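You operate a simulated robot arm through the tools that you are given. There is no shell and no other tool.

The job below is to be done with a simulated two-armed robot. You get a single attempt, and the scene is never put back.

## Task
Finish tumbling the two discs in the drum, then put the gold one back on the teal mat.
Fine: swing the crank till four dashes light and leave it back; brake on before you open the lid; leave the lid wide open. The silver disc must shine too; leave the pump and the discs on the mat.

The check looks at the end state, three seconds after you hand in, the way a careful person would. Anything else that was tipped, shoved, dropped, spilled or broken makes it a failure. Lids that push on must go on centred and level and be pressed home; caps that screw on are set level and turned clockwise until they are tight.

## Robot
Two 6-joint arms with two-finger parallel grippers on one trunk that stands fixed in place. Base frame: the origin is at the foot of the trunk, x ahead of it, y to its left, z up; the work surface is at about z = 0.8. Lengths are in m, angles in degrees, forces in N, time in s.
The left shoulder is at [-0.058, 0.177, 0.86], the right one opposite. With the tool pointing down near the work surface each hand reaches from about 0.1 to 0.74 m from the base axis, measured 20 degrees to its own side. Payload 1.57 kg a hand.
The TCP of each hand is the grasp point between the finger pads, 0.03 m short of the fingertips. In the tool frame z runs along the fingers and y along their closing line. Largest opening 0.08 m; finger width 0.017, thickness 0.012; the body of the gripper, 0.04 by 0.082 m, starts 0.08 m behind the TCP.
Orientation is told as [roll, pitch, yaw] about the base's x, y, z axes, in that order, counted from this pose: with the fingers straight down and closing along the base's y, the tool's x points along the base's -x, its y along +y and its z along -z.

## Interface
- The arms move only by the tool jog_arm. It takes "left_commands", "right_commands" or both (then of equal length, played together; a hand with none holds still); each is a list of rows, each a list of 7 numbers: the shift along the tool's x, y, z in units of 50 mm (1.0 is 50 mm), then the turn, a rotation vector about the tool's x, y, z in units of 5 degrees (1.0 is 5 degrees), then the gripper command, from -1 (fully open) to 1 (shut), values between in proportion. In form: [[dx, dy, dz, rx, ry, rz, fingers], ...]. A call has 1 to 20 rows; each row shifts and turns the commanded pose from where the row before left it, along the tool's axes as they then stand. A call with a number of a shift or a turn outside -1 to 1 is refused whole. Rows are played at 5 a second. More than 0.05 m and 8.6 degrees between two rows, or a gripper value outside its range, and nothing of the call is played. Where a pose cannot be reached the arm comes as near as it can. A force on the tool above 90 N (or 10 N above the force at the start of the call, whichever is more), or a blocked arm, ends the call early, and 0.2 s more pass. Each finger travels about 0.072 m/s and halts on what it meets, pressing with about 28 N; the grip force reading is that of the motor and also rises with nothing between the fingers. The clock runs only during rows and for 0.2 s after the last one: add rows that do not move to give the fingers time. It gives the time, the measured TCP pose, the force on the tool (base axes), the opening and the grip force at its end, in the units of the frame above (readings bear some noise), with the torque about the TCP (base axes, N m) and any sound that the robot's microphone picked up, and new pictures: "views" is both (left out), scene, wrist or none (wrist: the cameras of the hands that moved).
- Cameras (640 x 400 px; columns grow to the right, rows downward): "scene" is now at [0.0333, 0.0482, 1.6057]; the picture's right is [0.55, -0.84, 0.00], its down [-0.46, -0.30, -0.83] and it looks along [0.70, 0.46, -0.55] (base axes); focal length 331 px, centre (320, 200). "left" rides on the left gripper at [0.072, 0.007, -0.122] in its tool frame; the picture's right is [-0.09, 1.00, 0.00], its down [-0.84, -0.08, -0.54] and it looks along [-0.54, -0.05, 0.84] (tool axes); focal length 238 px, centre (320, 200). "right" rides on the right gripper at [0.072, -0.007, -0.122] in its tool frame; the picture's right is [0.09, 1.00, 0.00], its down [-0.84, 0.08, -0.54] and it looks along [-0.54, 0.05, 0.84] (tool axes); focal length 238 px, centre (320, 200). There is no depth. A picture from a camera that has moved, and an enlarged one, comes with that camera's place and axes in the base frame and with its lens.
- move_column(by): moves the trunk up (or, below 0, down) by that many m; the arms and the scene camera ride with it, the base frame stays. It gives what a move gives, with no picture.
- pan_tilt(pan, tilt): turns the head with the scene camera to pan (to the left, within 143 degrees either way) and tilt (down, from -29 to 69), counted from straight ahead of the robot (the tilt from the chest, where the trunk bows). It gives what a move gives, and a new picture of the scene camera.
- inspect(camera, box): a new picture of the part [left, top, right, bottom] of that camera's present view, enlarged. The clock stands still meanwhile.
- close_job(): hands the job in; it is judged then, once.

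Nothing tells you positions but the pictures and the camera data. Unless the task says otherwise, let go and move clear before handing in.

The tools are called after "Request:" as name(argument=value, ...) on one line, values as JSON. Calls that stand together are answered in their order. jog_arm: Moves the arms, as the interface text tells. Its arguments: {"type":"object","properties":{"left_commands":{"type":"array","items":{"type":"array","items":{"type":"number"}}},"right_commands":{"type":"array","items":{"type":"array","items":{"type":"number"}}},"views":{"type":"string","enum":["both","scene","wrist","none"]}},"required":[]} The other tools are called the same way: move_column (by) moves the trunk up or down; pan_tilt (pan, tilt) turns the head that bears the scene camera; inspect (camera, box) takes an enlarged picture of a part of a camera's view; close_job () hands the job in.

At the start:

```text
t: 0.0
left_eef_pos: [0.3082, 0.387, 1.3528]
left_tool_rot: [-0.1, 0.1, 0.0]
left_wrist_force: [-0.5, 0.3, -0.4]
left_moment: [0.01, 0.01, 0.01]
left_gripper_width: 0.0801
left_finger_force: 0.0
right_eef_pos: [0.2841, 0.0431, 1.3701]
right_tool_rot: [0.0, 0.1, 0.0]
right_wrist_force: [-0.2, 0.8, 0.2]
right_moment: [0.01, -0.01, -0.02]
right_gripper_width: 0.0801
right_finger_force: 0.1
trunk travel left (down, up): [-0.301, 0.027]
head pan, tilt (commanded): [33.2, 33.6]
```

scene: 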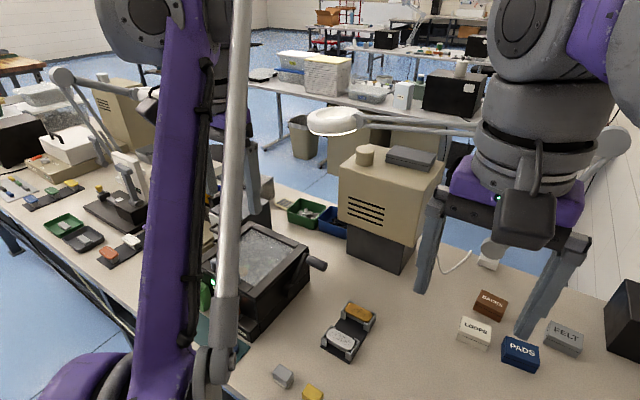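
right: 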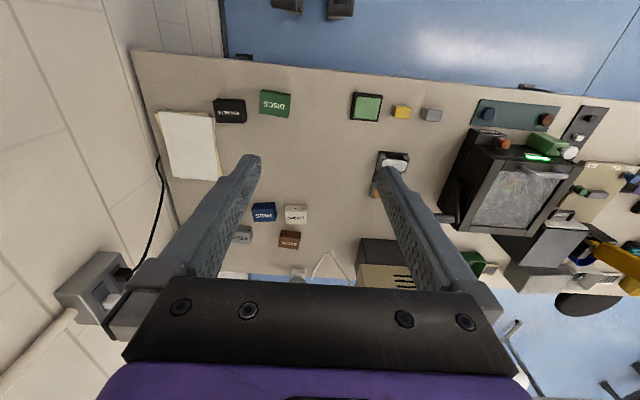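
left: 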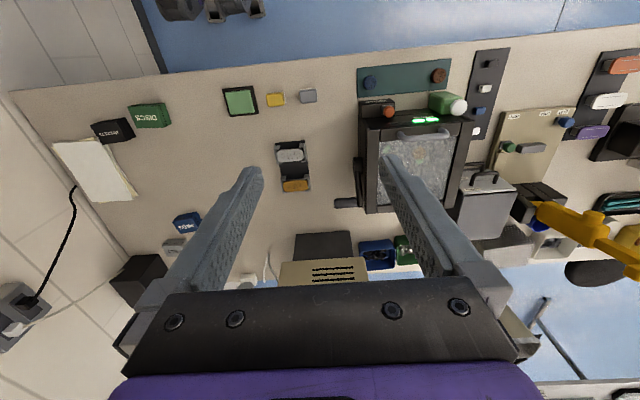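

I see a drum machine with a clear lid and green lights on its front, a teal mat before it holding two knobs or discs, and assorted blocks and boxes on the bench. I'll look closer at everything before moving.

Request:
inspect(camera="left", box=[340, 50, 500, 220])

Request:
inspect(camera="scene", box=[200, 190, 400, 390])

Request:
inspect(camera="left", box=[200, 60, 340, 220])

Request:
inspect(camera="right", box=[430, 80, 640, 280])

```text
2.35 times, centred on (420, 135) of left
camera zoom: at [0.237, 0.3948, 1.4749], right [0.09, 1.0, 0.0], down [0.84, -0.08, 0.54], along [0.54, -0.05, -0.84], focal length 561 px, centre (85, 353)
```

zoom: 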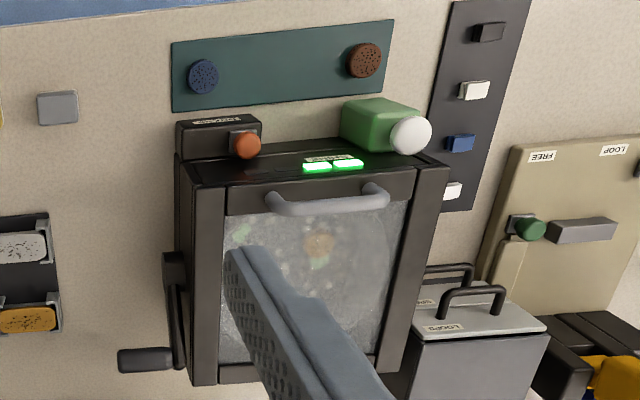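

```text
2.00 times, centred on (300, 290) of scene
camera zoom: at [0.0333, 0.0482, 1.6057], right [0.55, -0.84, 0.0], down [-0.46, -0.3, -0.83], along [0.7, 0.46, -0.55], focal length 662 px, centre (360, 20)
```

zoom: 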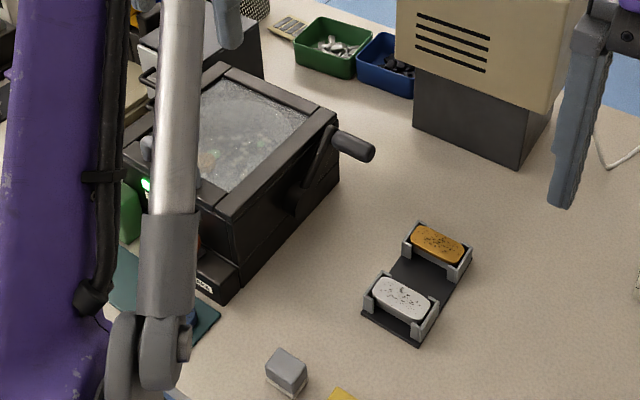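

```text
2.50 times, centred on (270, 140) of left
camera zoom: at [0.237, 0.3948, 1.4749], right [0.09, 1.0, 0.0], down [0.84, -0.08, 0.54], along [0.54, -0.05, -0.84], focal length 596 px, centre (445, 350)
```

zoom: 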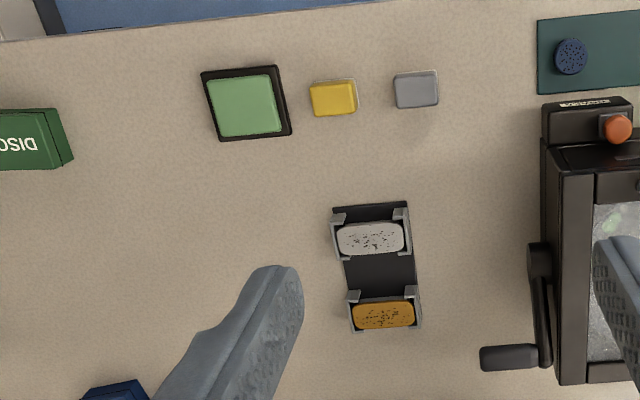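

```text
2.00 times, centred on (535, 180) of right
camera zoom: at [0.2112, 0.0356, 1.492], right [-0.09, 1.0, 0.0], down [0.84, 0.08, 0.54], along [0.54, 0.05, -0.84], focal length 477 px, centre (-110, 240)
```

zoom: 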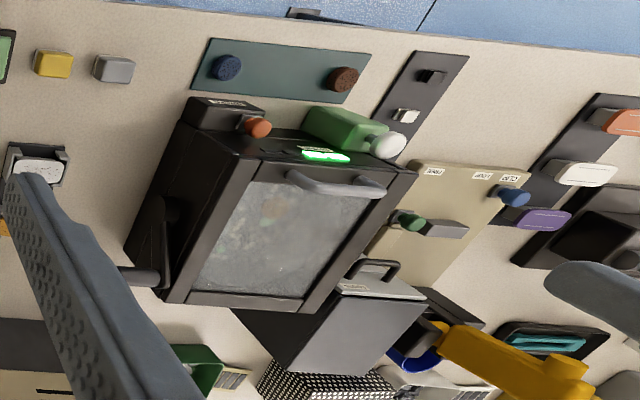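

I make out the drum machine (two green dashes lit), an orange-red knob box, a green pump lying on the front ledge, and the teal mat with blue and brown discs. I'll read the labels closer before moving.

Request:
inspect(camera="left", box=[355, 90, 475, 140])

Request:
inspect(camera="right", box=[480, 110, 600, 190])

Request:
inspect(camera="scene", box=[250, 220, 340, 340])

Request:
inspect(camera="left", box=[330, 140, 400, 220])

```text
5.33 times, centred on (415, 115) of left
camera zoom: at [0.237, 0.3948, 1.4749], right [0.09, 1.0, 0.0], down [0.84, -0.08, 0.54], along [0.54, -0.05, -0.84], focal length 1271 px, centre (-187, 653)
```

zoom: 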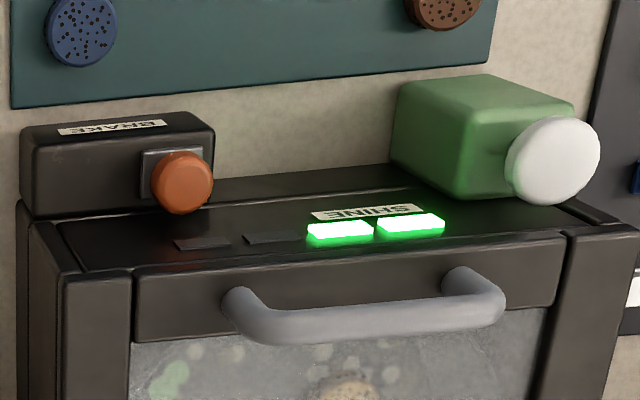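

```text
5.00 times, centred on (540, 150) of right
camera zoom: at [0.2112, 0.0356, 1.492], right [-0.09, 1.0, 0.0], down [0.84, 0.08, 0.54], along [0.54, 0.05, -0.84], focal length 1192 px, centre (-780, 450)
```

zoom: 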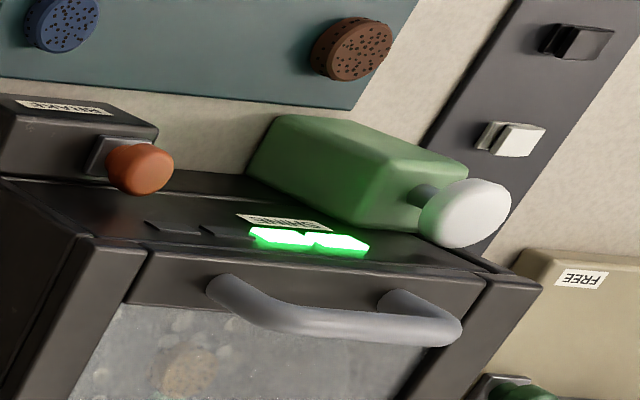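

```text
3.33 times, centred on (295, 280) of scene
camera zoom: at [0.0333, 0.0482, 1.6057], right [0.55, -0.84, 0.0], down [-0.46, -0.3, -0.83], along [0.7, 0.46, -0.55], focal length 1103 px, centre (403, -67)
```

zoom: 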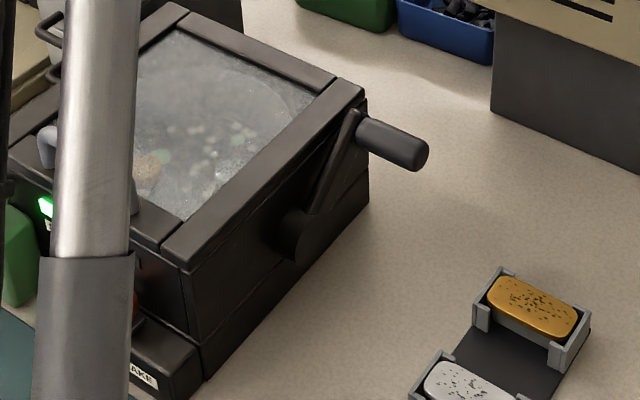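

```text
5.00 times, centred on (365, 180) of left
camera zoom: at [0.237, 0.3948, 1.4749], right [0.09, 1.0, 0.0], down [0.84, -0.08, 0.54], along [0.54, -0.05, -0.84], focal length 1192 px, centre (95, 300)
```

zoom: 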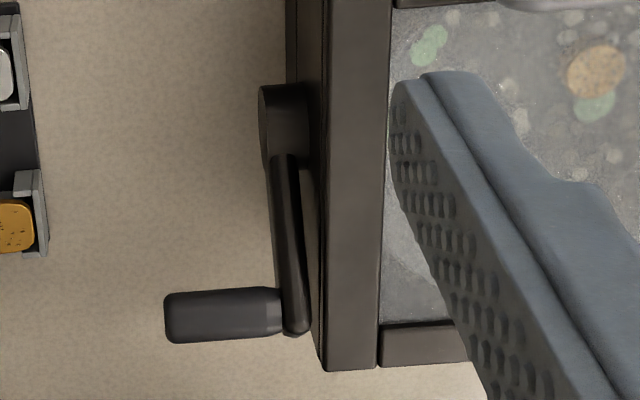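

The label by the dashes reads "SHINE" and the box with the orange knob "BRAKE"; the crank is on the drum's right side with its grip pointing to −y. I'll move the left hand above and in front of the machine for a closer view.

Request:
jog_arm(left_commands=[[0.19, 0.54, 0.67, 0, 0, 0, -1], [0.19, 0.54, 0.67, 0, 0, 0, -1], [0.19, 0.54, 0.67, 0, 0, 0, -1], [0.19, 0.54, 0.67, 0, 0, 0, -1], [0.19, 0.54, 0.67, 0, 0, 0, -1], [0.19, 0.54, 0.67, 0, 0, 0, -1], [0, 0, 0, 0, 0, 0, -1]], views="both")

```text
t: 1.6
left_eef_pos: [0.2515, 0.5495, 1.1516]
left_tool_rot: [0.0, 0.0, 0.0]
left_wrist_force: [0.5, -0.3, -0.8]
left_moment: [0.0, 0.04, 0.02]
left_gripper_width: 0.0802
left_finger_force: 0.0
right_eef_pos: [0.2837, 0.0423, 1.3688]
right_tool_rot: [0.0, 0.0, 0.0]
right_wrist_force: [0.0, 0.2, 0.6]
right_moment: [-0.01, 0.02, 0.02]
right_gripper_width: 0.08
right_finger_force: 0.0
trunk travel left (down, up): [-0.301, 0.027]
head pan, tilt (commanded): [33.2, 33.6]
camera scene: at [0.0332, 0.0473, 1.6058], right [0.55, -0.84, 0.0], down [-0.46, -0.3, -0.83], along [0.7, 0.46, -0.55], focal length 331 px, centre (320, 200)
camera left: at [0.18, 0.557, 1.2741], right [0.09, 1.0, 0.0], down [0.84, -0.08, 0.54], along [0.54, -0.05, -0.84], focal length 238 px, centre (320, 200)
```

scene: 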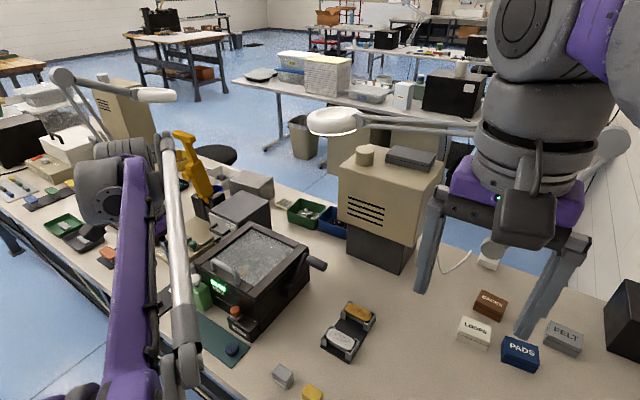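
left: 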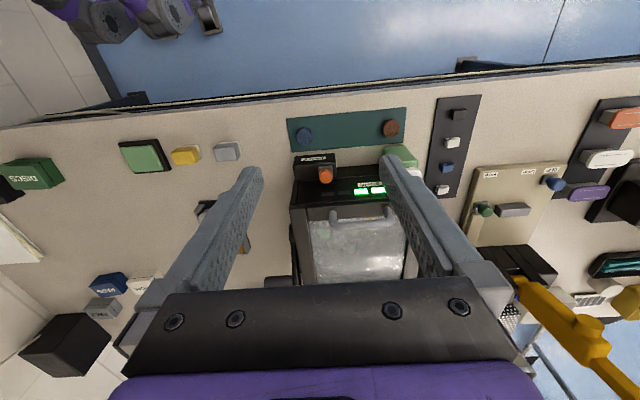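

Request:
inspect(camera="scene", box=[180, 210, 340, 370])

Request:
inspect(camera="left", box=[280, 100, 440, 200])

Request:
inspect(camera="left", box=[280, 190, 440, 290])

Request:
inspect(camera="scene", box=[200, 270, 290, 370])

```text
2.50 times, centred on (260, 290) of scene
camera zoom: at [0.0332, 0.0473, 1.6058], right [0.55, -0.84, 0.0], down [-0.46, -0.3, -0.83], along [0.7, 0.46, -0.55], focal length 827 px, centre (470, -25)
```

zoom: 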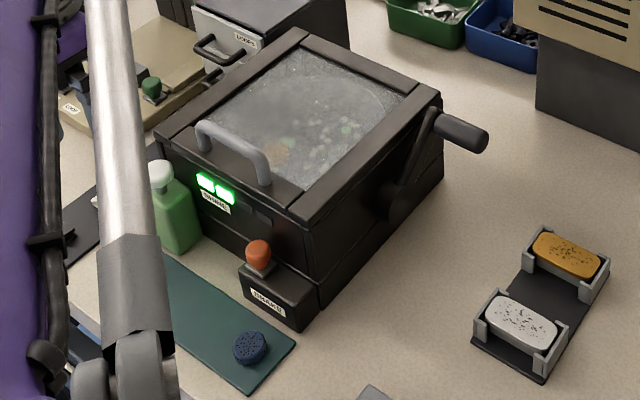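

```text
4.00 times, centred on (360, 150) of left
camera zoom: at [0.18, 0.557, 1.2741], right [0.09, 1.0, 0.0], down [0.84, -0.08, 0.54], along [0.54, -0.05, -0.84], focal length 953 px, centre (160, 400)
```

zoom: 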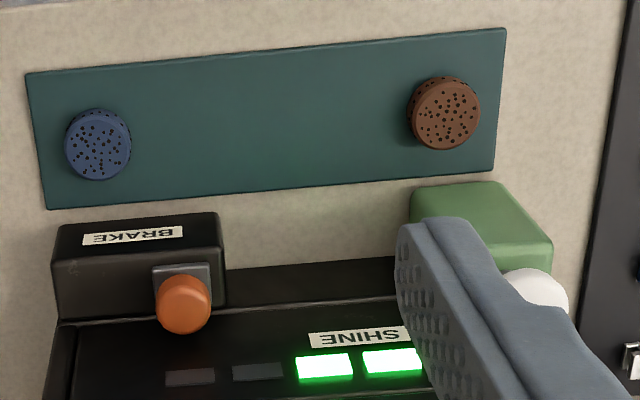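

```text
4.00 times, centred on (360, 240) of left
camera zoom: at [0.18, 0.557, 1.2741], right [0.09, 1.0, 0.0], down [0.84, -0.08, 0.54], along [0.54, -0.05, -0.84], focal length 953 px, centre (160, 40)
```

zoom: 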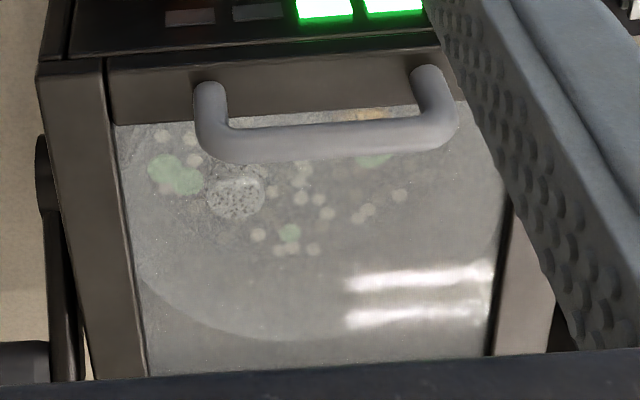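

```text
4.00 times, centred on (245, 320) of scene
camera zoom: at [0.0332, 0.0473, 1.6058], right [0.55, -0.84, 0.0], down [-0.46, -0.3, -0.83], along [0.7, 0.46, -0.55], focal length 1323 px, centre (620, -280)
```

zoom: 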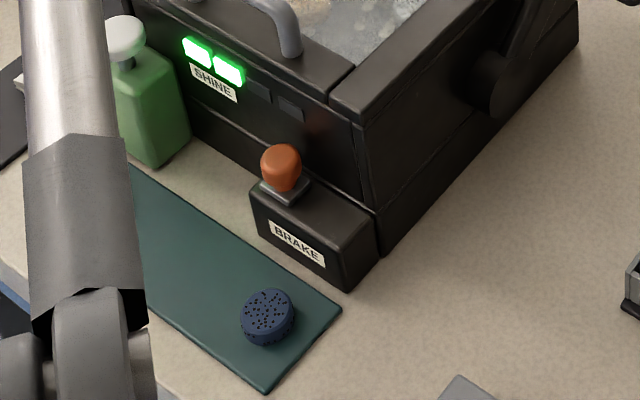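

The view is clear now: dashes on the front face, lid handle near (0.42, 0.60, 0.98), crank grip near (0.60, 0.43, 0.94) leaning back, brake knob near (0.385, 0.55, 0.88), pump at the front left. I also want to know where the white lamp ring hangs, so I check it in the right camera and re-aim the head.

Request:
inspect(camera="right", box=[440, 280, 640, 400])

Request:
pan_tilt(pan=48, tilt=40)

```text
3.20 times, centred on (540, 340) of right
camera zoom: at [0.2111, 0.0347, 1.4921], right [-0.09, 1.0, 0.0], down [0.84, 0.08, 0.54], along [0.54, 0.05, -0.84], focal length 763 px, centre (-384, -248)
```

zoom: 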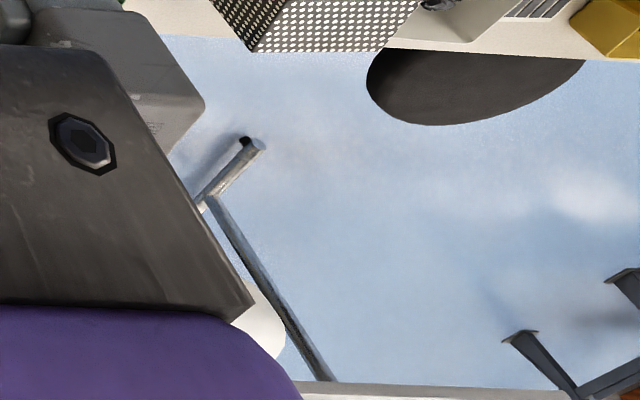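

```text
t: 2.4
left_eef_pos: [0.2529, 0.5498, 1.1526]
left_tool_rot: [0.0, 0.0, 0.1]
left_wrist_force: [0.1, 0.5, -0.4]
left_moment: [-0.01, -0.03, -0.01]
left_gripper_width: 0.0801
left_finger_force: 0.2
right_eef_pos: [0.2823, 0.0422, 1.3699]
right_tool_rot: [0.0, 0.0, 0.0]
right_wrist_force: [0.0, 0.5, -0.6]
right_moment: [0.02, -0.03, 0.01]
right_gripper_width: 0.08
right_finger_force: 0.0
trunk travel left (down, up): [-0.301, 0.027]
head pan, tilt (commanded): [48.0, 40.0]
camera scene: at [0.0159, 0.0629, 1.596], right [0.74, -0.67, 0.0], down [-0.43, -0.48, -0.77], along [0.51, 0.57, -0.64], focal length 331 px, centre (320, 200)
```

scene: 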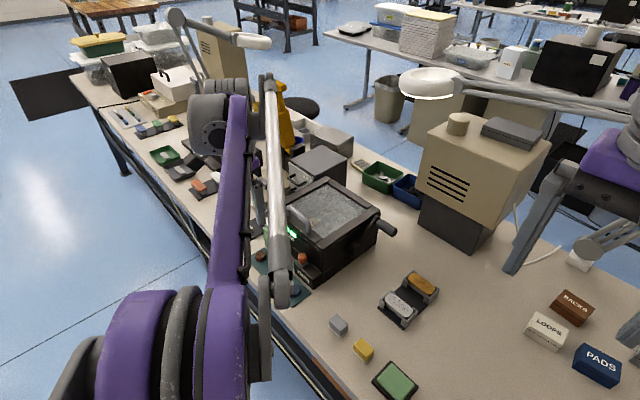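

The lamp ring seems to hang around (0.65, 0.42, 1.33), above the crank, so I need its place accurately. I'll turn the right hand in place so its camera looks at the ring and the machine's crank side.

Request:
jog_arm(right_commands=[[0, 0, 0, 0, 0, -1, -1], [0, 0, 0, 0, 0, -1, -1], [0, 0, 0, 0, 0, -1, -1], [0, 0, 0, 0, 0, -1, -1], [0, 0, 0, 0, 0, -1, -1], [0, 0, 0, 0, 0, -1, -1], [0, 0, 0, 0, 0, -1, -1], [0, 0, 0, 0, -1, 0, -1], [0, 0, 0, 0, -1, 0, -1], [0, 0, 0, 0, -1, 0, -1], [0, 0, 0, 0, -1, 0, -1], [0, 0, 0, 0, -1, 0, -1], [0, 0, 0, 0, -1, 0, -1], [0, 0, 0, 0, -1, 0, -1]], views="both")

```text
t: 5.4
left_eef_pos: [0.2516, 0.5499, 1.1531]
left_tool_rot: [0.1, 0.0, -0.1]
left_wrist_force: [0.4, 0.7, -0.2]
left_moment: [0.01, 0.0, -0.02]
left_gripper_width: 0.0803
left_finger_force: 0.0
right_eef_pos: [0.2834, 0.044, 1.3703]
right_tool_rot: [0.0, -35.1, 35.0]
right_wrist_force: [-0.2, -0.4, 0.0]
right_moment: [-0.01, -0.01, 0.02]
right_gripper_width: 0.0799
right_finger_force: 0.0
trunk travel left (down, up): [-0.301, 0.027]
head pan, tilt (commanded): [48.0, 40.0]
camera scene: at [0.0153, 0.0623, 1.596], right [0.74, -0.67, 0.0], down [-0.43, -0.48, -0.77], along [0.51, 0.57, -0.64], focal length 331 px, centre (320, 200)
camera right: at [0.181, -0.0378, 1.4287], right [-0.63, 0.77, -0.05], down [0.26, 0.28, 0.92], along [0.73, 0.57, -0.38], focal length 238 px, centre (320, 200)
```

scene: 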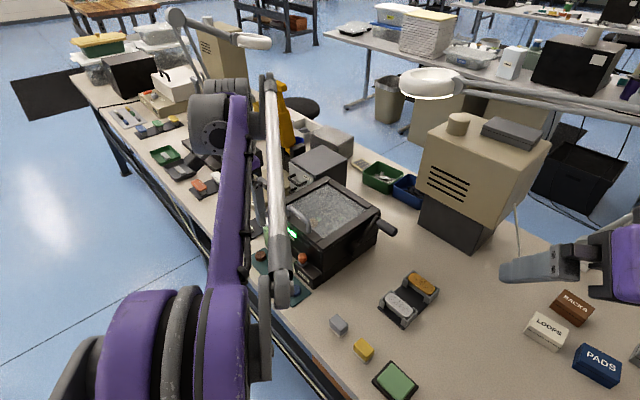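
right: 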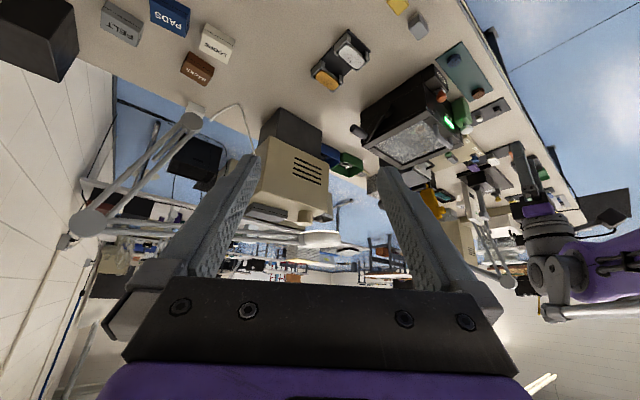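

Triangulating, the lamp ring is really about (1.07, 0.68, 1.17), well behind the machine and not a hazard. I'll look closely at the crank, drum and brake from this right-hand view.

Request:
inspect(camera="right", box=[330, 40, 510, 180])

Request:
inspect(camera="scene", box=[260, 170, 420, 300])

Request:
inspect(camera="right", box=[400, 60, 510, 160])

```text
2.86 times, centred on (420, 110) of right
camera zoom: at [0.181, -0.0378, 1.4287], right [-0.63, 0.77, -0.05], down [0.26, 0.28, 0.92], along [0.73, 0.57, -0.38], focal length 681 px, centre (34, 457)
```

zoom: 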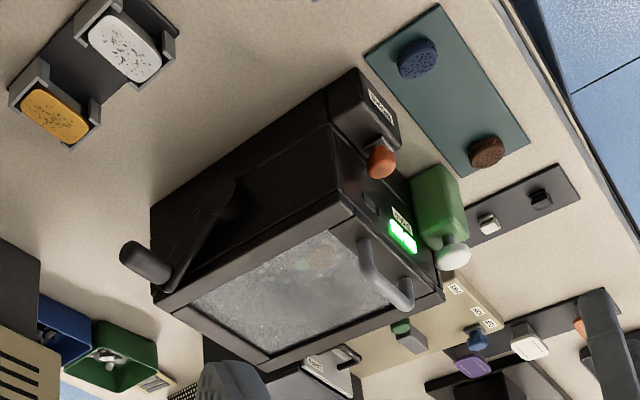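

```text
3.08 times, centred on (340, 235) of scene
camera zoom: at [0.0153, 0.0623, 1.596], right [0.74, -0.67, 0.0], down [-0.43, -0.48, -0.77], along [0.51, 0.57, -0.64], focal length 1018 px, centre (258, 92)
```

zoom: 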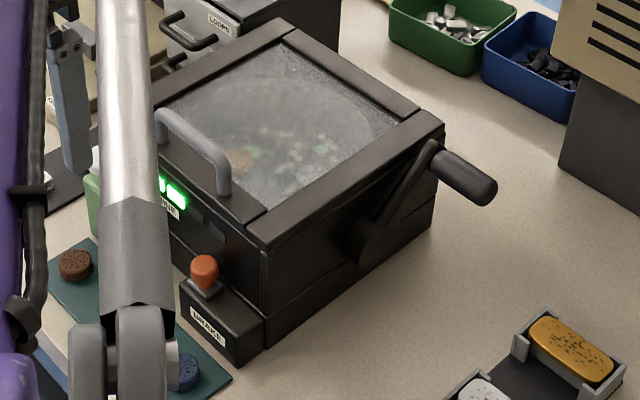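

```text
4.00 times, centred on (455, 110) of right
camera zoom: at [0.181, -0.0378, 1.4287], right [-0.63, 0.77, -0.05], down [0.26, 0.28, 0.92], along [0.73, 0.57, -0.38], focal length 953 px, centre (-220, 560)
```

zoom: 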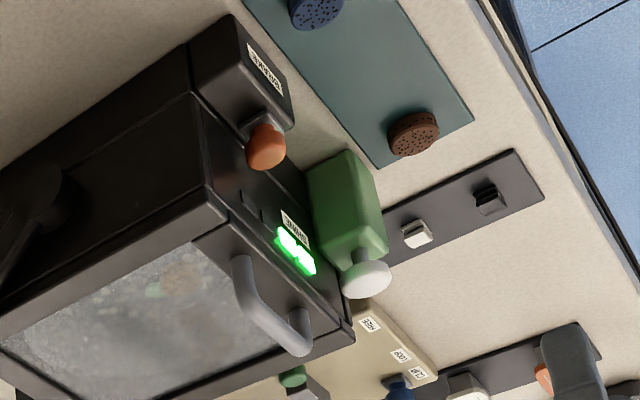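

The crank grip is at about (0.601, 0.432, 0.935) with its hub near (0.517, 0.467, 0.882), so the arm is about 0.10 long and leans back. I'll turn the left hand 90° (fingers closing along x) while high up, to cage the grip from above.

Request:
jog_arm(left_commands=[[0, 0, 0, 0, 0, -1, -1], [0, 0, 0, 0, 0, -1, -1], [0, 0, 0, 0, 0, -1, -1], [0, 0, 0, 0, 0, -1, -1], [0, 0, 0, 0, 0, -1, -1], [0, 0, 0, 0, 0, -1, -1], [0, 0, 0, 0, 0, -1, -1], [0, 0, 0, 0, 0, -1, -1], [0, 0, 0, 0, 0, -1, -1], [0, 0, 0, 0, 0, -1, -1], [0, 0, 0, 0, 0, -1, -1], [0, 0, 0, 0, 0, -1, -1], [0, 0, 0, 0, 0, -1, -1], [0, 0, 0, 0, 0, -1, -1], [0, 0, 0, 0, 0, -1, -1], [0, 0, 0, 0, 0, -1, -1], [0, 0, 0, 0, 0, -1, -1], [0, 0, 0, 0, 0, -1, -1], [0, 0, 0, 0, 0, 0, -1]], views="wrist")

```text
t: 9.4
left_eef_pos: [0.2516, 0.5491, 1.153]
left_tool_rot: [0.0, 0.1, 90.0]
left_wrist_force: [0.4, 0.2, -0.6]
left_moment: [0.01, -0.01, 0.01]
left_gripper_width: 0.08
left_finger_force: 0.0
right_eef_pos: [0.2842, 0.0432, 1.3707]
right_tool_rot: [0.0, -35.0, 34.9]
right_wrist_force: [1.2, 0.4, -1.0]
right_moment: [-0.01, 0.04, 0.01]
right_gripper_width: 0.0798
right_finger_force: 0.1
trunk travel left (down, up): [-0.301, 0.027]
head pan, tilt (commanded): [48.0, 40.0]
camera left: at [0.2456, 0.4785, 1.2741], right [-1.0, 0.09, 0.0], down [0.08, 0.84, 0.54], along [0.05, 0.54, -0.84], focal length 238 px, centre (320, 200)
```

left: 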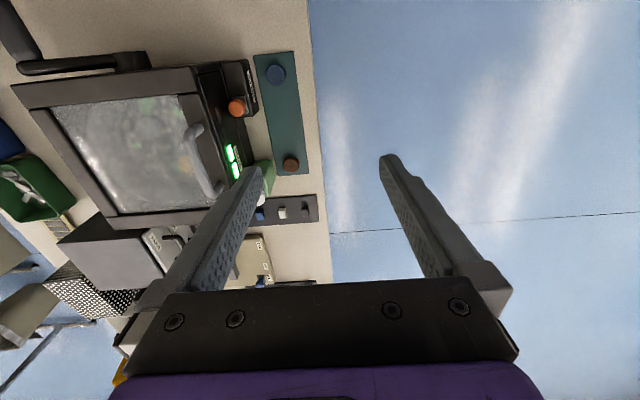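

The yaw is exactly 90° and the machine is in view. Now I carry the open hand at height over to just above the crank grip.

Request:
jog_arm(left_commands=[[0.295, -0.87, 0.1, 0, 0, 0, -1], [0.295, -0.87, 0.1, 0, 0, 0, -1], [0.295, -0.87, 0.1, 0, 0, 0, -1], [0.295, -0.87, 0.1, 0, 0, 0, -1], [0.295, -0.87, 0.1, 0, 0, 0, -1], [0.295, -0.87, 0.1, 0, 0, 0, -1], [0.295, -0.87, 0.1, 0, 0, 0, -1], [0.295, -0.87, 0.1, 0, 0, 0, -1], [0, 0, 0, 0, 0, 0, -1]], views="both")

```text
t: 11.4
left_eef_pos: [0.5886, 0.4268, 1.1064]
left_tool_rot: [0.0, 0.0, 90.0]
left_wrist_force: [0.1, 0.6, -0.1]
left_moment: [0.01, -0.05, -0.02]
left_gripper_width: 0.0799
left_finger_force: 0.2
left hand out of reach, approached as far as the arm can: row 8
right_eef_pos: [0.2824, 0.043, 1.3701]
right_tool_rot: [0.1, -35.1, 35.0]
right_wrist_force: [0.2, -0.4, 0.1]
right_moment: [-0.03, -0.02, 0.0]
right_gripper_width: 0.08
right_finger_force: 0.1
trunk travel left (down, up): [-0.301, 0.027]
head pan, tilt (commanded): [48.0, 40.0]
camera scene: at [0.0148, 0.0627, 1.5959], right [0.74, -0.67, 0.0], down [-0.43, -0.48, -0.77], along [0.51, 0.57, -0.64], focal length 331 px, centre (320, 200)
camera left: at [0.582, 0.3557, 1.2283], right [-1.0, 0.09, 0.0], down [0.08, 0.84, 0.54], along [0.05, 0.54, -0.84], focal length 238 px, centre (320, 200)
```

scene: 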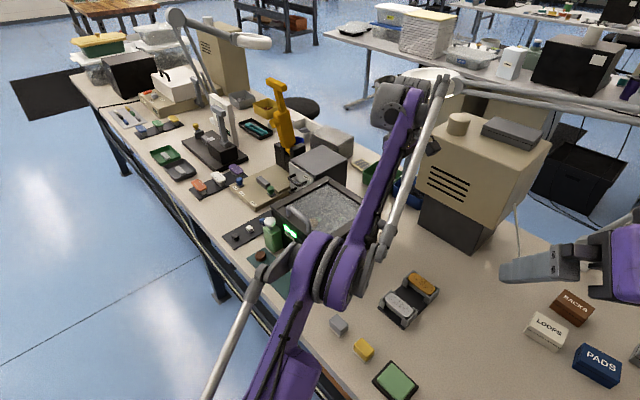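
left: 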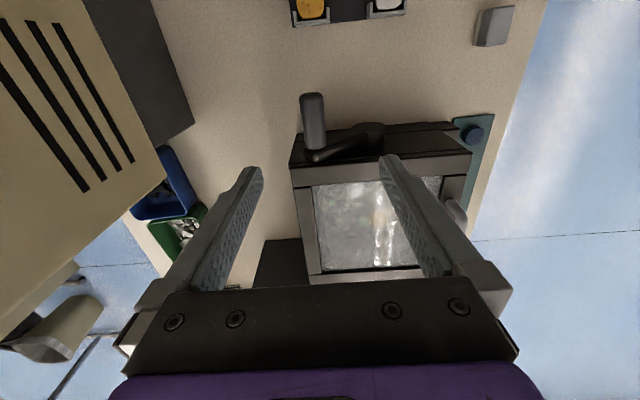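

The arm ran out of reach slightly at this height, and the grip shows at about (0.598, 0.430) from this camera. I lower straight to z ≈ 1.01 (tips still above the grip) and recheck the position.

Request:
jog_arm(left_commands=[[0, 0, 0.7, 0, 0, 0, -1], [0, 0, 0.7, 0, 0, 0, -1], [0, 0, 0.6, 0, 0, 0, -1], [0, 0, 0, 0, 0, 0, -1]], views="both")

```text
t: 12.4
left_eef_pos: [0.5866, 0.4257, 1.0035]
left_tool_rot: [0.0, 0.0, 90.1]
left_wrist_force: [0.2, -0.1, -0.3]
left_moment: [-0.04, 0.02, 0.03]
left_gripper_width: 0.0802
left_finger_force: 0.0
right_eef_pos: [0.2831, 0.042, 1.3692]
right_tool_rot: [0.0, -34.9, 35.0]
right_wrist_force: [-0.3, 0.6, -0.5]
right_moment: [-0.01, -0.01, 0.04]
right_gripper_width: 0.0798
right_finger_force: 0.2
trunk travel left (down, up): [-0.301, 0.027]
head pan, tilt (commanded): [48.0, 40.0]
camera scene: at [0.0155, 0.0626, 1.596], right [0.74, -0.67, 0.0], down [-0.43, -0.48, -0.77], along [0.51, 0.57, -0.64], focal length 331 px, centre (320, 200)
camera left: at [0.5803, 0.3557, 1.1258], right [-1.0, 0.09, 0.0], down [0.08, 0.84, 0.54], along [0.05, 0.54, -0.84], focal length 238 px, centre (320, 200)
```

scene: 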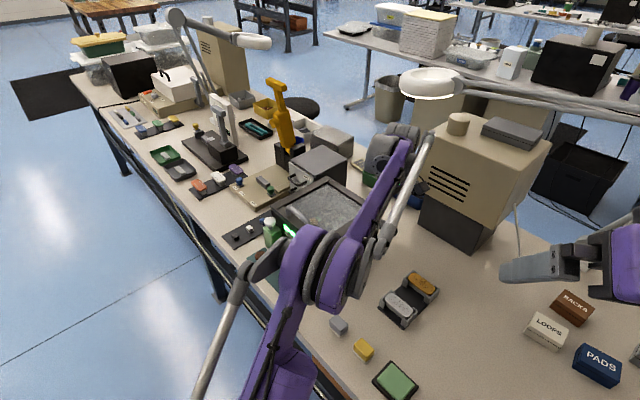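
left: 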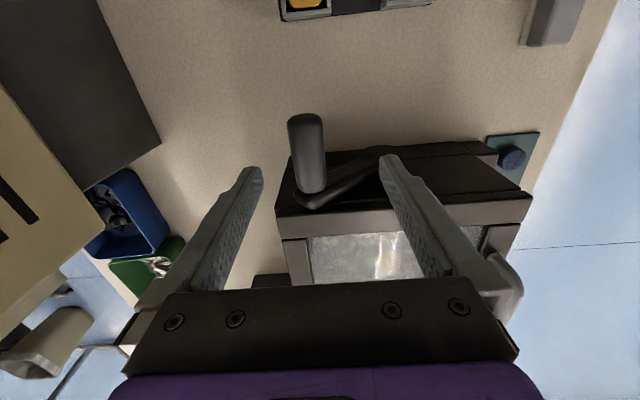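

The grip lies between the fingers; refined centre about (0.596, 0.430, 0.938). I shift slightly and lower to straddle it, then begin closing to a loose cage.

Request:
jog_arm(left_commands=[[-0.08, -0.18, 0.1, 0, 0, 0, -1], [0, 0, 0.6, 0, 0, 0, -1], [0, 0, 0.55, 0, 0, 0, -1], [0, 0, 0, 0, 0, 0, -0.4], [0, 0, 0, 0, 0, 0, 0], [0, 0, 0, 0, 0, 0, 0]], views="both")

```text
t: 13.8
left_eef_pos: [0.5956, 0.4316, 0.9451]
left_tool_rot: [0.1, 0.0, 90.0]
left_wrist_force: [0.0, 0.9, 0.0]
left_moment: [0.02, 0.05, 0.0]
left_gripper_width: 0.04
left_finger_force: 0.0
right_eef_pos: [0.2837, 0.0444, 1.3696]
right_tool_rot: [0.0, -35.0, 35.0]
right_wrist_force: [-0.2, -0.6, -1.0]
right_moment: [-0.02, 0.0, -0.01]
right_gripper_width: 0.0799
right_finger_force: 0.1
trunk travel left (down, up): [-0.301, 0.027]
head pan, tilt (commanded): [48.0, 40.0]
camera scene: at [0.0158, 0.0627, 1.596], right [0.74, -0.67, 0.0], down [-0.43, -0.48, -0.77], along [0.51, 0.57, -0.64], focal length 331 px, centre (320, 200)
camera left: at [0.5906, 0.361, 1.0664], right [-1.0, 0.09, 0.0], down [0.08, 0.84, 0.54], along [0.05, 0.54, -0.84], focal length 238 px, centre (320, 200)
```

scene: 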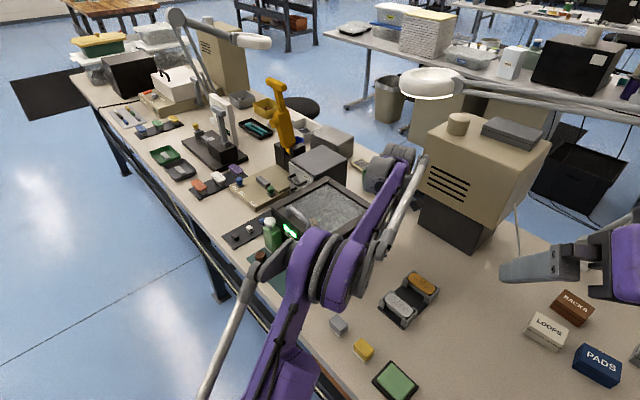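
left: 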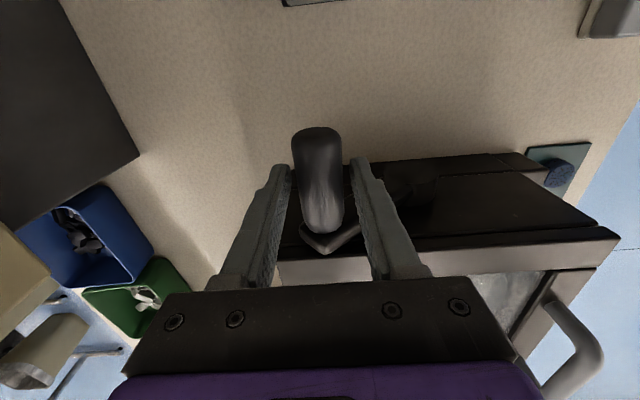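

The cage straddles the grip with clearance on both sides. I narrow it to about 34 mm and swing the crank gently forward along its arc for the first part, watching the force.

Request:
jog_arm(left_commands=[[0, 0, 0.1, 0, 0, 0, 0.15], [0, 0, 0, 0, 0, 0, 0.15], [0, 0.11, -0.13, 0, 0, 0, 0.15], [0, 0.11, -0.13, 0, 0, 0, 0.15], [0, 0.13, -0.11, 0, 0, 0, 0.15], [0, 0.13, -0.11, 0, 0, 0, 0.15], [0, 0.15, -0.085, 0, 0, 0, 0.15], [0, 0.15, -0.085, 0, 0, 0, 0.15], [0, 0.16, -0.06, 0, 0, 0, 0.15], [0, 0.16, -0.06, 0, 0, 0, 0.15]], views="both")

```text
t: 16.0
left_eef_pos: [0.5422, 0.4298, 0.9747]
left_tool_rot: [0.0, 0.0, 89.9]
left_wrist_force: [0.7, -0.1, 0.0]
left_moment: [0.07, 0.02, 0.0]
left_gripper_width: 0.0352
left_finger_force: 0.6
right_eef_pos: [0.2826, 0.0416, 1.3698]
right_tool_rot: [0.0, -35.0, 35.0]
right_wrist_force: [0.0, 0.6, 0.2]
right_moment: [0.01, 0.01, -0.05]
right_gripper_width: 0.0798
right_finger_force: 0.0
trunk travel left (down, up): [-0.301, 0.027]
head pan, tilt (commanded): [48.0, 40.0]
camera scene: at [0.0155, 0.0626, 1.5959], right [0.74, -0.67, 0.0], down [-0.43, -0.48, -0.77], along [0.51, 0.57, -0.64], focal length 331 px, centre (320, 200)
camera left: at [0.5353, 0.3593, 1.0968], right [-1.0, 0.09, 0.0], down [0.08, 0.84, 0.54], along [0.05, 0.54, -0.84], focal length 238 px, centre (320, 200)
```

scene: 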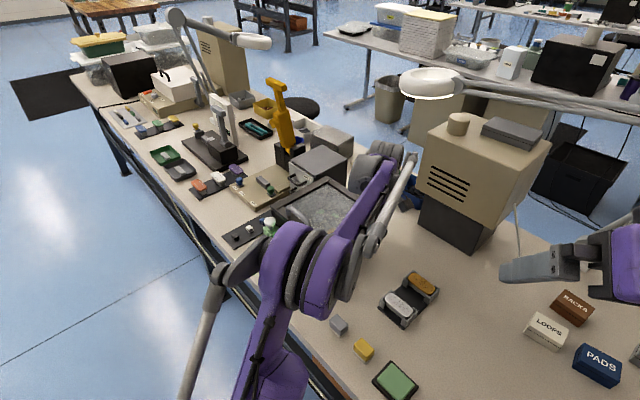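
left: 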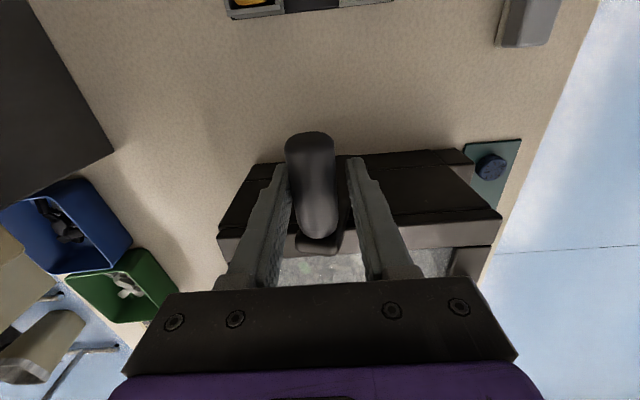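

The crank follows with hardly any force and is now near upright. I continue the swing toward the front.

Request:
jog_arm(left_commands=[[0, 0.17, -0.03, 0, 0, 0, 0.15], [0, 0.17, -0.03, 0, 0, 0, 0.15], [0, 0.17, 0, 0, 0, 0, 0.15], [0, 0.17, 0, 0, 0, 0, 0.15], [0, 0.17, 0.03, 0, 0, 0, 0.15], [0, 0.17, 0.03, 0, 0, 0, 0.15], [0, 0.16, 0.06, 0, 0, 0, 0.15], [0, 0.16, 0.06, 0, 0, 0, 0.15], [0, 0.15, 0.085, 0, 0, 0, 0.15], [0, 0.15, 0.085, 0, 0, 0, 0.15], [0, 0, 0, 0, 0, 0, 0.15]], views="both")

```text
t: 18.4
left_eef_pos: [0.4601, 0.4291, 0.9614]
left_tool_rot: [0.0, 0.0, 90.0]
left_wrist_force: [0.4, 0.0, 1.0]
left_moment: [0.01, -0.01, -0.01]
left_gripper_width: 0.034
left_finger_force: 0.1
right_eef_pos: [0.283, 0.0427, 1.3698]
right_tool_rot: [0.0, -35.1, 35.0]
right_wrist_force: [1.2, -0.6, 0.5]
right_moment: [0.03, -0.02, 0.01]
right_gripper_width: 0.0801
right_finger_force: 0.0
trunk travel left (down, up): [-0.301, 0.027]
head pan, tilt (commanded): [48.0, 40.0]
camera scene: at [0.016, 0.0628, 1.596], right [0.74, -0.67, 0.0], down [-0.43, -0.48, -0.77], along [0.51, 0.57, -0.64], focal length 331 px, centre (320, 200)
camera left: at [0.4546, 0.3591, 1.0836], right [-1.0, 0.09, 0.0], down [0.08, 0.84, 0.54], along [0.05, 0.54, -0.84], focal length 238 px, centre (320, 200)
```

scene: 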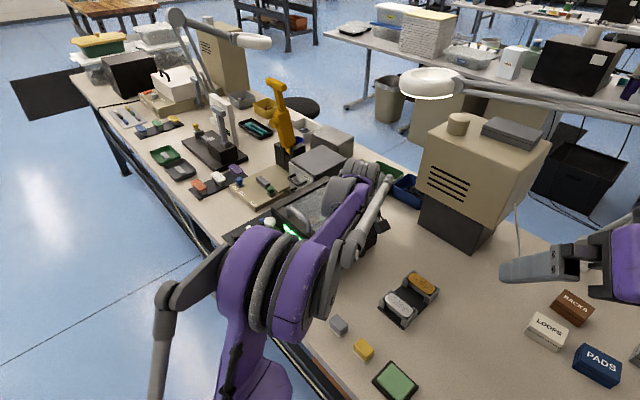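
left: 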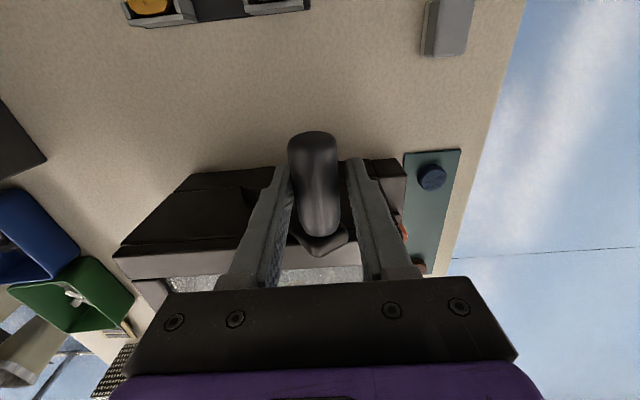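

Request:
inspect(camera="scene", box=[240, 180, 360, 270])

Request:
inspect(camera="right", box=[340, 40, 520, 170])

```text
4.44 times, centred on (300, 225) of scene
camera zoom: at [0.016, 0.0628, 1.596], right [0.74, -0.67, 0.0], down [-0.43, -0.48, -0.77], along [0.51, 0.57, -0.64], focal length 1470 px, centre (409, 89)
```

zoom: 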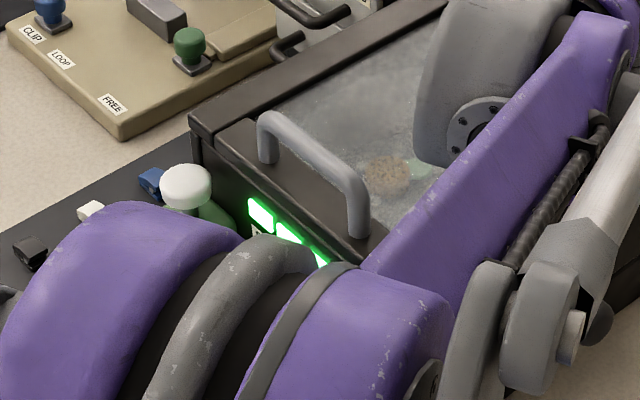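

```text
3.08 times, centred on (430, 105) of right
camera zoom: at [0.1815, -0.0373, 1.4288], right [-0.63, 0.77, -0.05], down [0.26, 0.28, 0.92], along [0.73, 0.57, -0.38], focal length 733 px, centre (-18, 492)
```

zoom: 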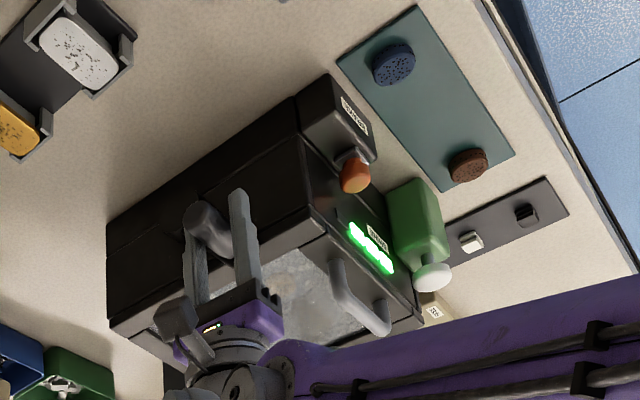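

A third dash seems to have lit. I look closer at the dashes.

Request:
inspect(camera="right", box=[430, 90, 480, 140])

```text
8.00 times, centred on (455, 115) of right
camera zoom: at [0.1815, -0.0373, 1.4288], right [-0.63, 0.77, -0.05], down [0.26, 0.28, 0.92], along [0.73, 0.57, -0.38], focal length 1907 px, centre (-760, 880)
```

zoom: 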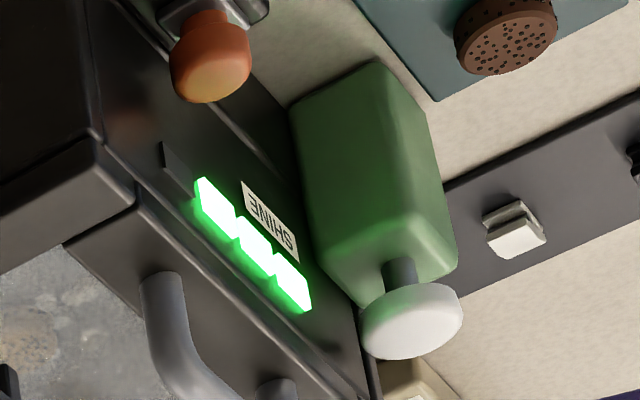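

Three dashes are lit. I swing the crank back along the same arc and recheck.

Request:
jog_arm(left_commands=[[0, -0.15, -0.085, 0, 0, 0, 0.15], [0, -0.15, -0.085, 0, 0, 0, 0.15], [0, -0.16, -0.06, 0, 0, 0, 0.15], [0, -0.16, -0.06, 0, 0, 0, 0.15], [0, -0.17, -0.03, 0, 0, 0, 0.15], [0, -0.17, -0.03, 0, 0, 0, 0.15], [0, -0.17, 0, 0, 0, 0, 0.15], [0, -0.17, 0, 0, 0, 0, 0.15], [0, -0.17, 0.03, 0, 0, 0, 0.15], [0, -0.17, 0.03, 0, 0, 0, 0.15], [0, -0.16, 0.06, 0, 0, 0, 0.15], [0, -0.16, 0.06, 0, 0, 0, 0.15], [0, -0.15, 0.085, 0, 0, 0, 0.15], [0, -0.15, 0.085, 0, 0, 0, 0.15], [0, -0.13, 0.11, 0, 0, 0, 0.15], [0, -0.13, 0.11, 0, 0, 0, 0.15], [0, -0.11, 0.13, 0, 0, 0, 0.15], [0, -0.11, 0.13, 0, 0, 0, 0.15], [0, 0, 0, 0, 0, 0, 0.15]], views="both")

Request:
inspect(camera="right", box=[430, 90, 480, 140])

```text
t: 22.4
left_eef_pos: [0.5988, 0.4298, 0.9385]
left_tool_rot: [0.1, 0.0, 90.0]
left_wrist_force: [-0.1, 0.4, 0.0]
left_moment: [-0.01, 0.01, 0.0]
left_gripper_width: 0.0341
left_finger_force: 0.0
right_eef_pos: [0.2842, 0.0428, 1.3698]
right_tool_rot: [0.1, -35.0, 35.0]
right_wrist_force: [-0.3, -0.1, -0.9]
right_moment: [-0.03, -0.02, 0.01]
right_gripper_width: 0.0799
right_finger_force: 0.1
trunk travel left (down, up): [-0.301, 0.027]
head pan, tilt (commanded): [48.0, 40.0]
camera scene: at [0.0157, 0.0627, 1.596], right [0.74, -0.67, 0.0], down [-0.43, -0.48, -0.77], along [0.51, 0.57, -0.64], focal length 331 px, centre (320, 200)
camera left: at [0.592, 0.3588, 1.06], right [-1.0, 0.09, 0.0], down [0.08, 0.84, 0.54], along [0.05, 0.54, -0.84], focal length 238 px, centre (320, 200)
```

scene: 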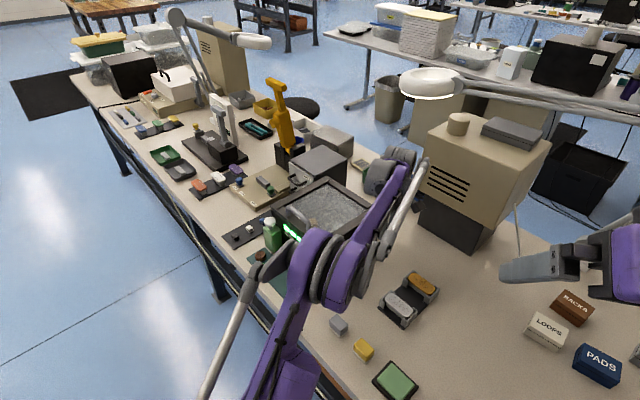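
left: 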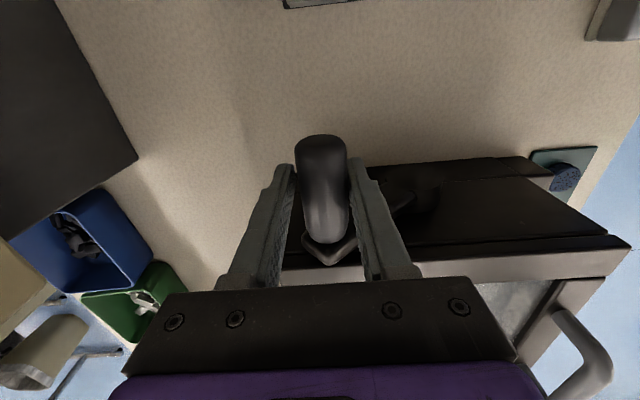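

```text
8.00 times, centred on (455, 115) of right
camera zoom: at [0.1813, -0.0374, 1.4288], right [-0.63, 0.77, -0.05], down [0.26, 0.28, 0.92], along [0.73, 0.57, -0.38], focal length 1907 px, centre (-760, 880)
```

zoom: 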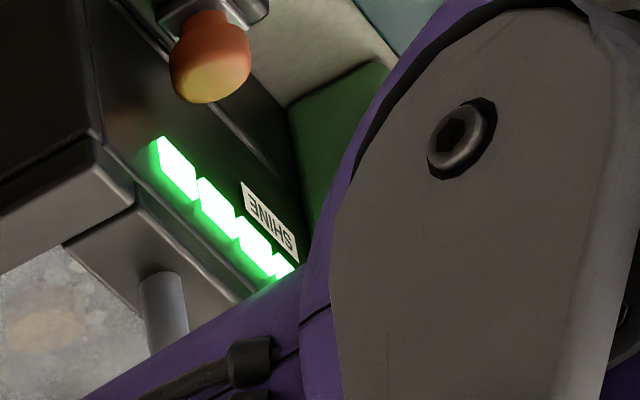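

All four dashes are now lit and the crank is back about where it began. I nudge it a few millimetres further back to feel whether it is at its rear stop.

Request:
jog_arm(left_commands=[[0, -0.06, 0.08, 0, 0, 0, 0.15], [0, -0.06, 0.08, 0, 0, 0, 0.15], [0, 0, 0, 0, 0, 0, 0.15]], views="wrist")

```text
t: 23.2
left_eef_pos: [0.6028, 0.4301, 0.9306]
left_tool_rot: [0.0, 0.0, 90.1]
left_wrist_force: [-7.7, 1.1, 3.9]
left_moment: [0.02, -0.01, 0.09]
left_gripper_width: 0.0406
left_finger_force: 3.4
right_eef_pos: [0.2815, 0.0421, 1.3692]
right_tool_rot: [-0.1, -35.1, 35.0]
right_wrist_force: [0.4, -0.4, 0.9]
right_moment: [0.01, -0.03, 0.03]
right_gripper_width: 0.08
right_finger_force: 0.1
trunk travel left (down, up): [-0.301, 0.027]
head pan, tilt (commanded): [48.0, 40.0]
camera left: at [0.5968, 0.3591, 1.0524], right [-1.0, 0.09, 0.0], down [0.08, 0.84, 0.54], along [0.05, 0.54, -0.84], focal length 238 px, centre (320, 200)
```

left: 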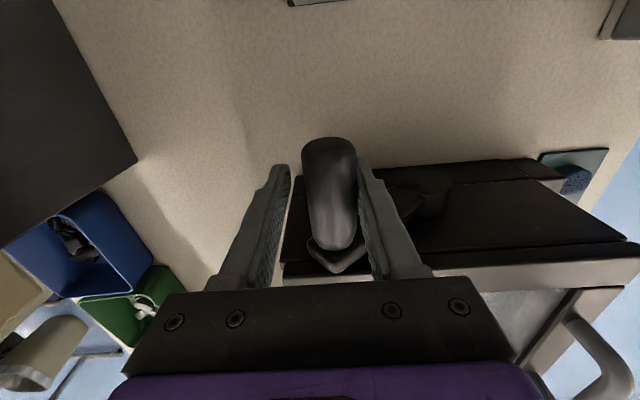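

The force rose to about 8 N, so the crank is firmly at its rear stop. I open the fingers, back off, and lift clear straight up.

Request:
jog_arm(left_commands=[[0, 0.1, 0, 0, 0, 0, -0.3], [0, 0, 0, 0, 0, 0, -1], [0, 0, 0, 0, 0, 0, -1], [0, 0, 0, 0, 0, 0, -1], [0, 0, -0.6, 0, 0, 0, -1], [0, 0.05, -0.8, 0, 0, 0, -1], [0, 0.2, -0.8, 0, 0, 0, -1], [0, 0.3, -0.5, 0, 0, 0, -1], [0, 0, 0, 0, 0, 0, -1]], views="both")

Request:
inspect(camera="right", box=[340, 40, 520, 170])

```text
t: 25.2
left_eef_pos: [0.5708, 0.4305, 1.0629]
left_tool_rot: [0.0, 0.0, 90.0]
left_wrist_force: [0.4, 0.3, -0.3]
left_moment: [-0.02, -0.02, 0.02]
left_gripper_width: 0.0797
left_finger_force: 0.1
right_eef_pos: [0.283, 0.0434, 1.369]
right_tool_rot: [0.0, -35.0, 34.9]
right_wrist_force: [0.6, 0.2, 0.0]
right_moment: [0.0, 0.08, 0.0]
right_gripper_width: 0.0799
right_finger_force: 0.0
trunk travel left (down, up): [-0.301, 0.027]
head pan, tilt (commanded): [48.0, 40.0]
camera scene: at [0.0164, 0.063, 1.5959], right [0.74, -0.67, 0.0], down [-0.43, -0.48, -0.77], along [0.51, 0.57, -0.64], focal length 331 px, centre (320, 200)
camera left: at [0.5652, 0.3599, 1.1846], right [-1.0, 0.09, 0.0], down [0.08, 0.84, 0.54], along [0.05, 0.54, -0.84], focal length 238 px, centre (320, 200)
```

scene: 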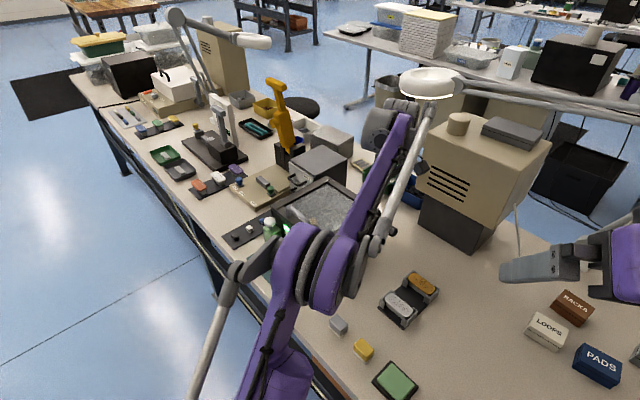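
left: 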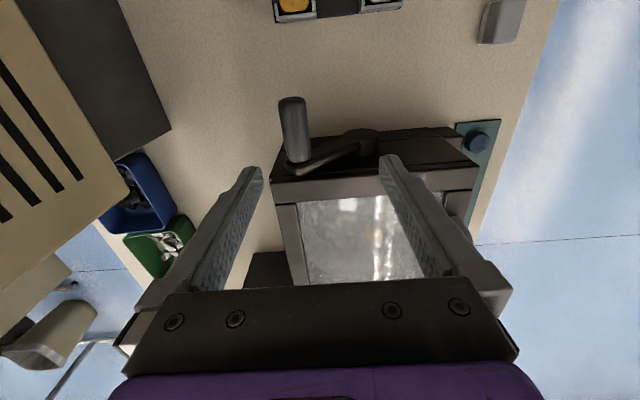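

```text
3.08 times, centred on (430, 105) of right
camera zoom: at [0.182, -0.0371, 1.4288], right [-0.63, 0.77, -0.05], down [0.26, 0.28, 0.92], along [0.73, 0.57, -0.38], focal length 733 px, centre (-18, 492)
```

zoom: 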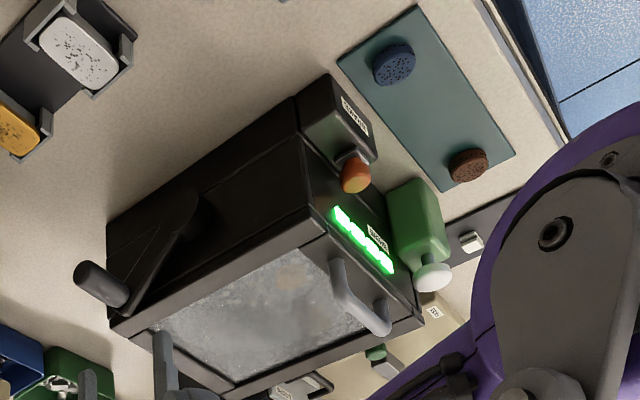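

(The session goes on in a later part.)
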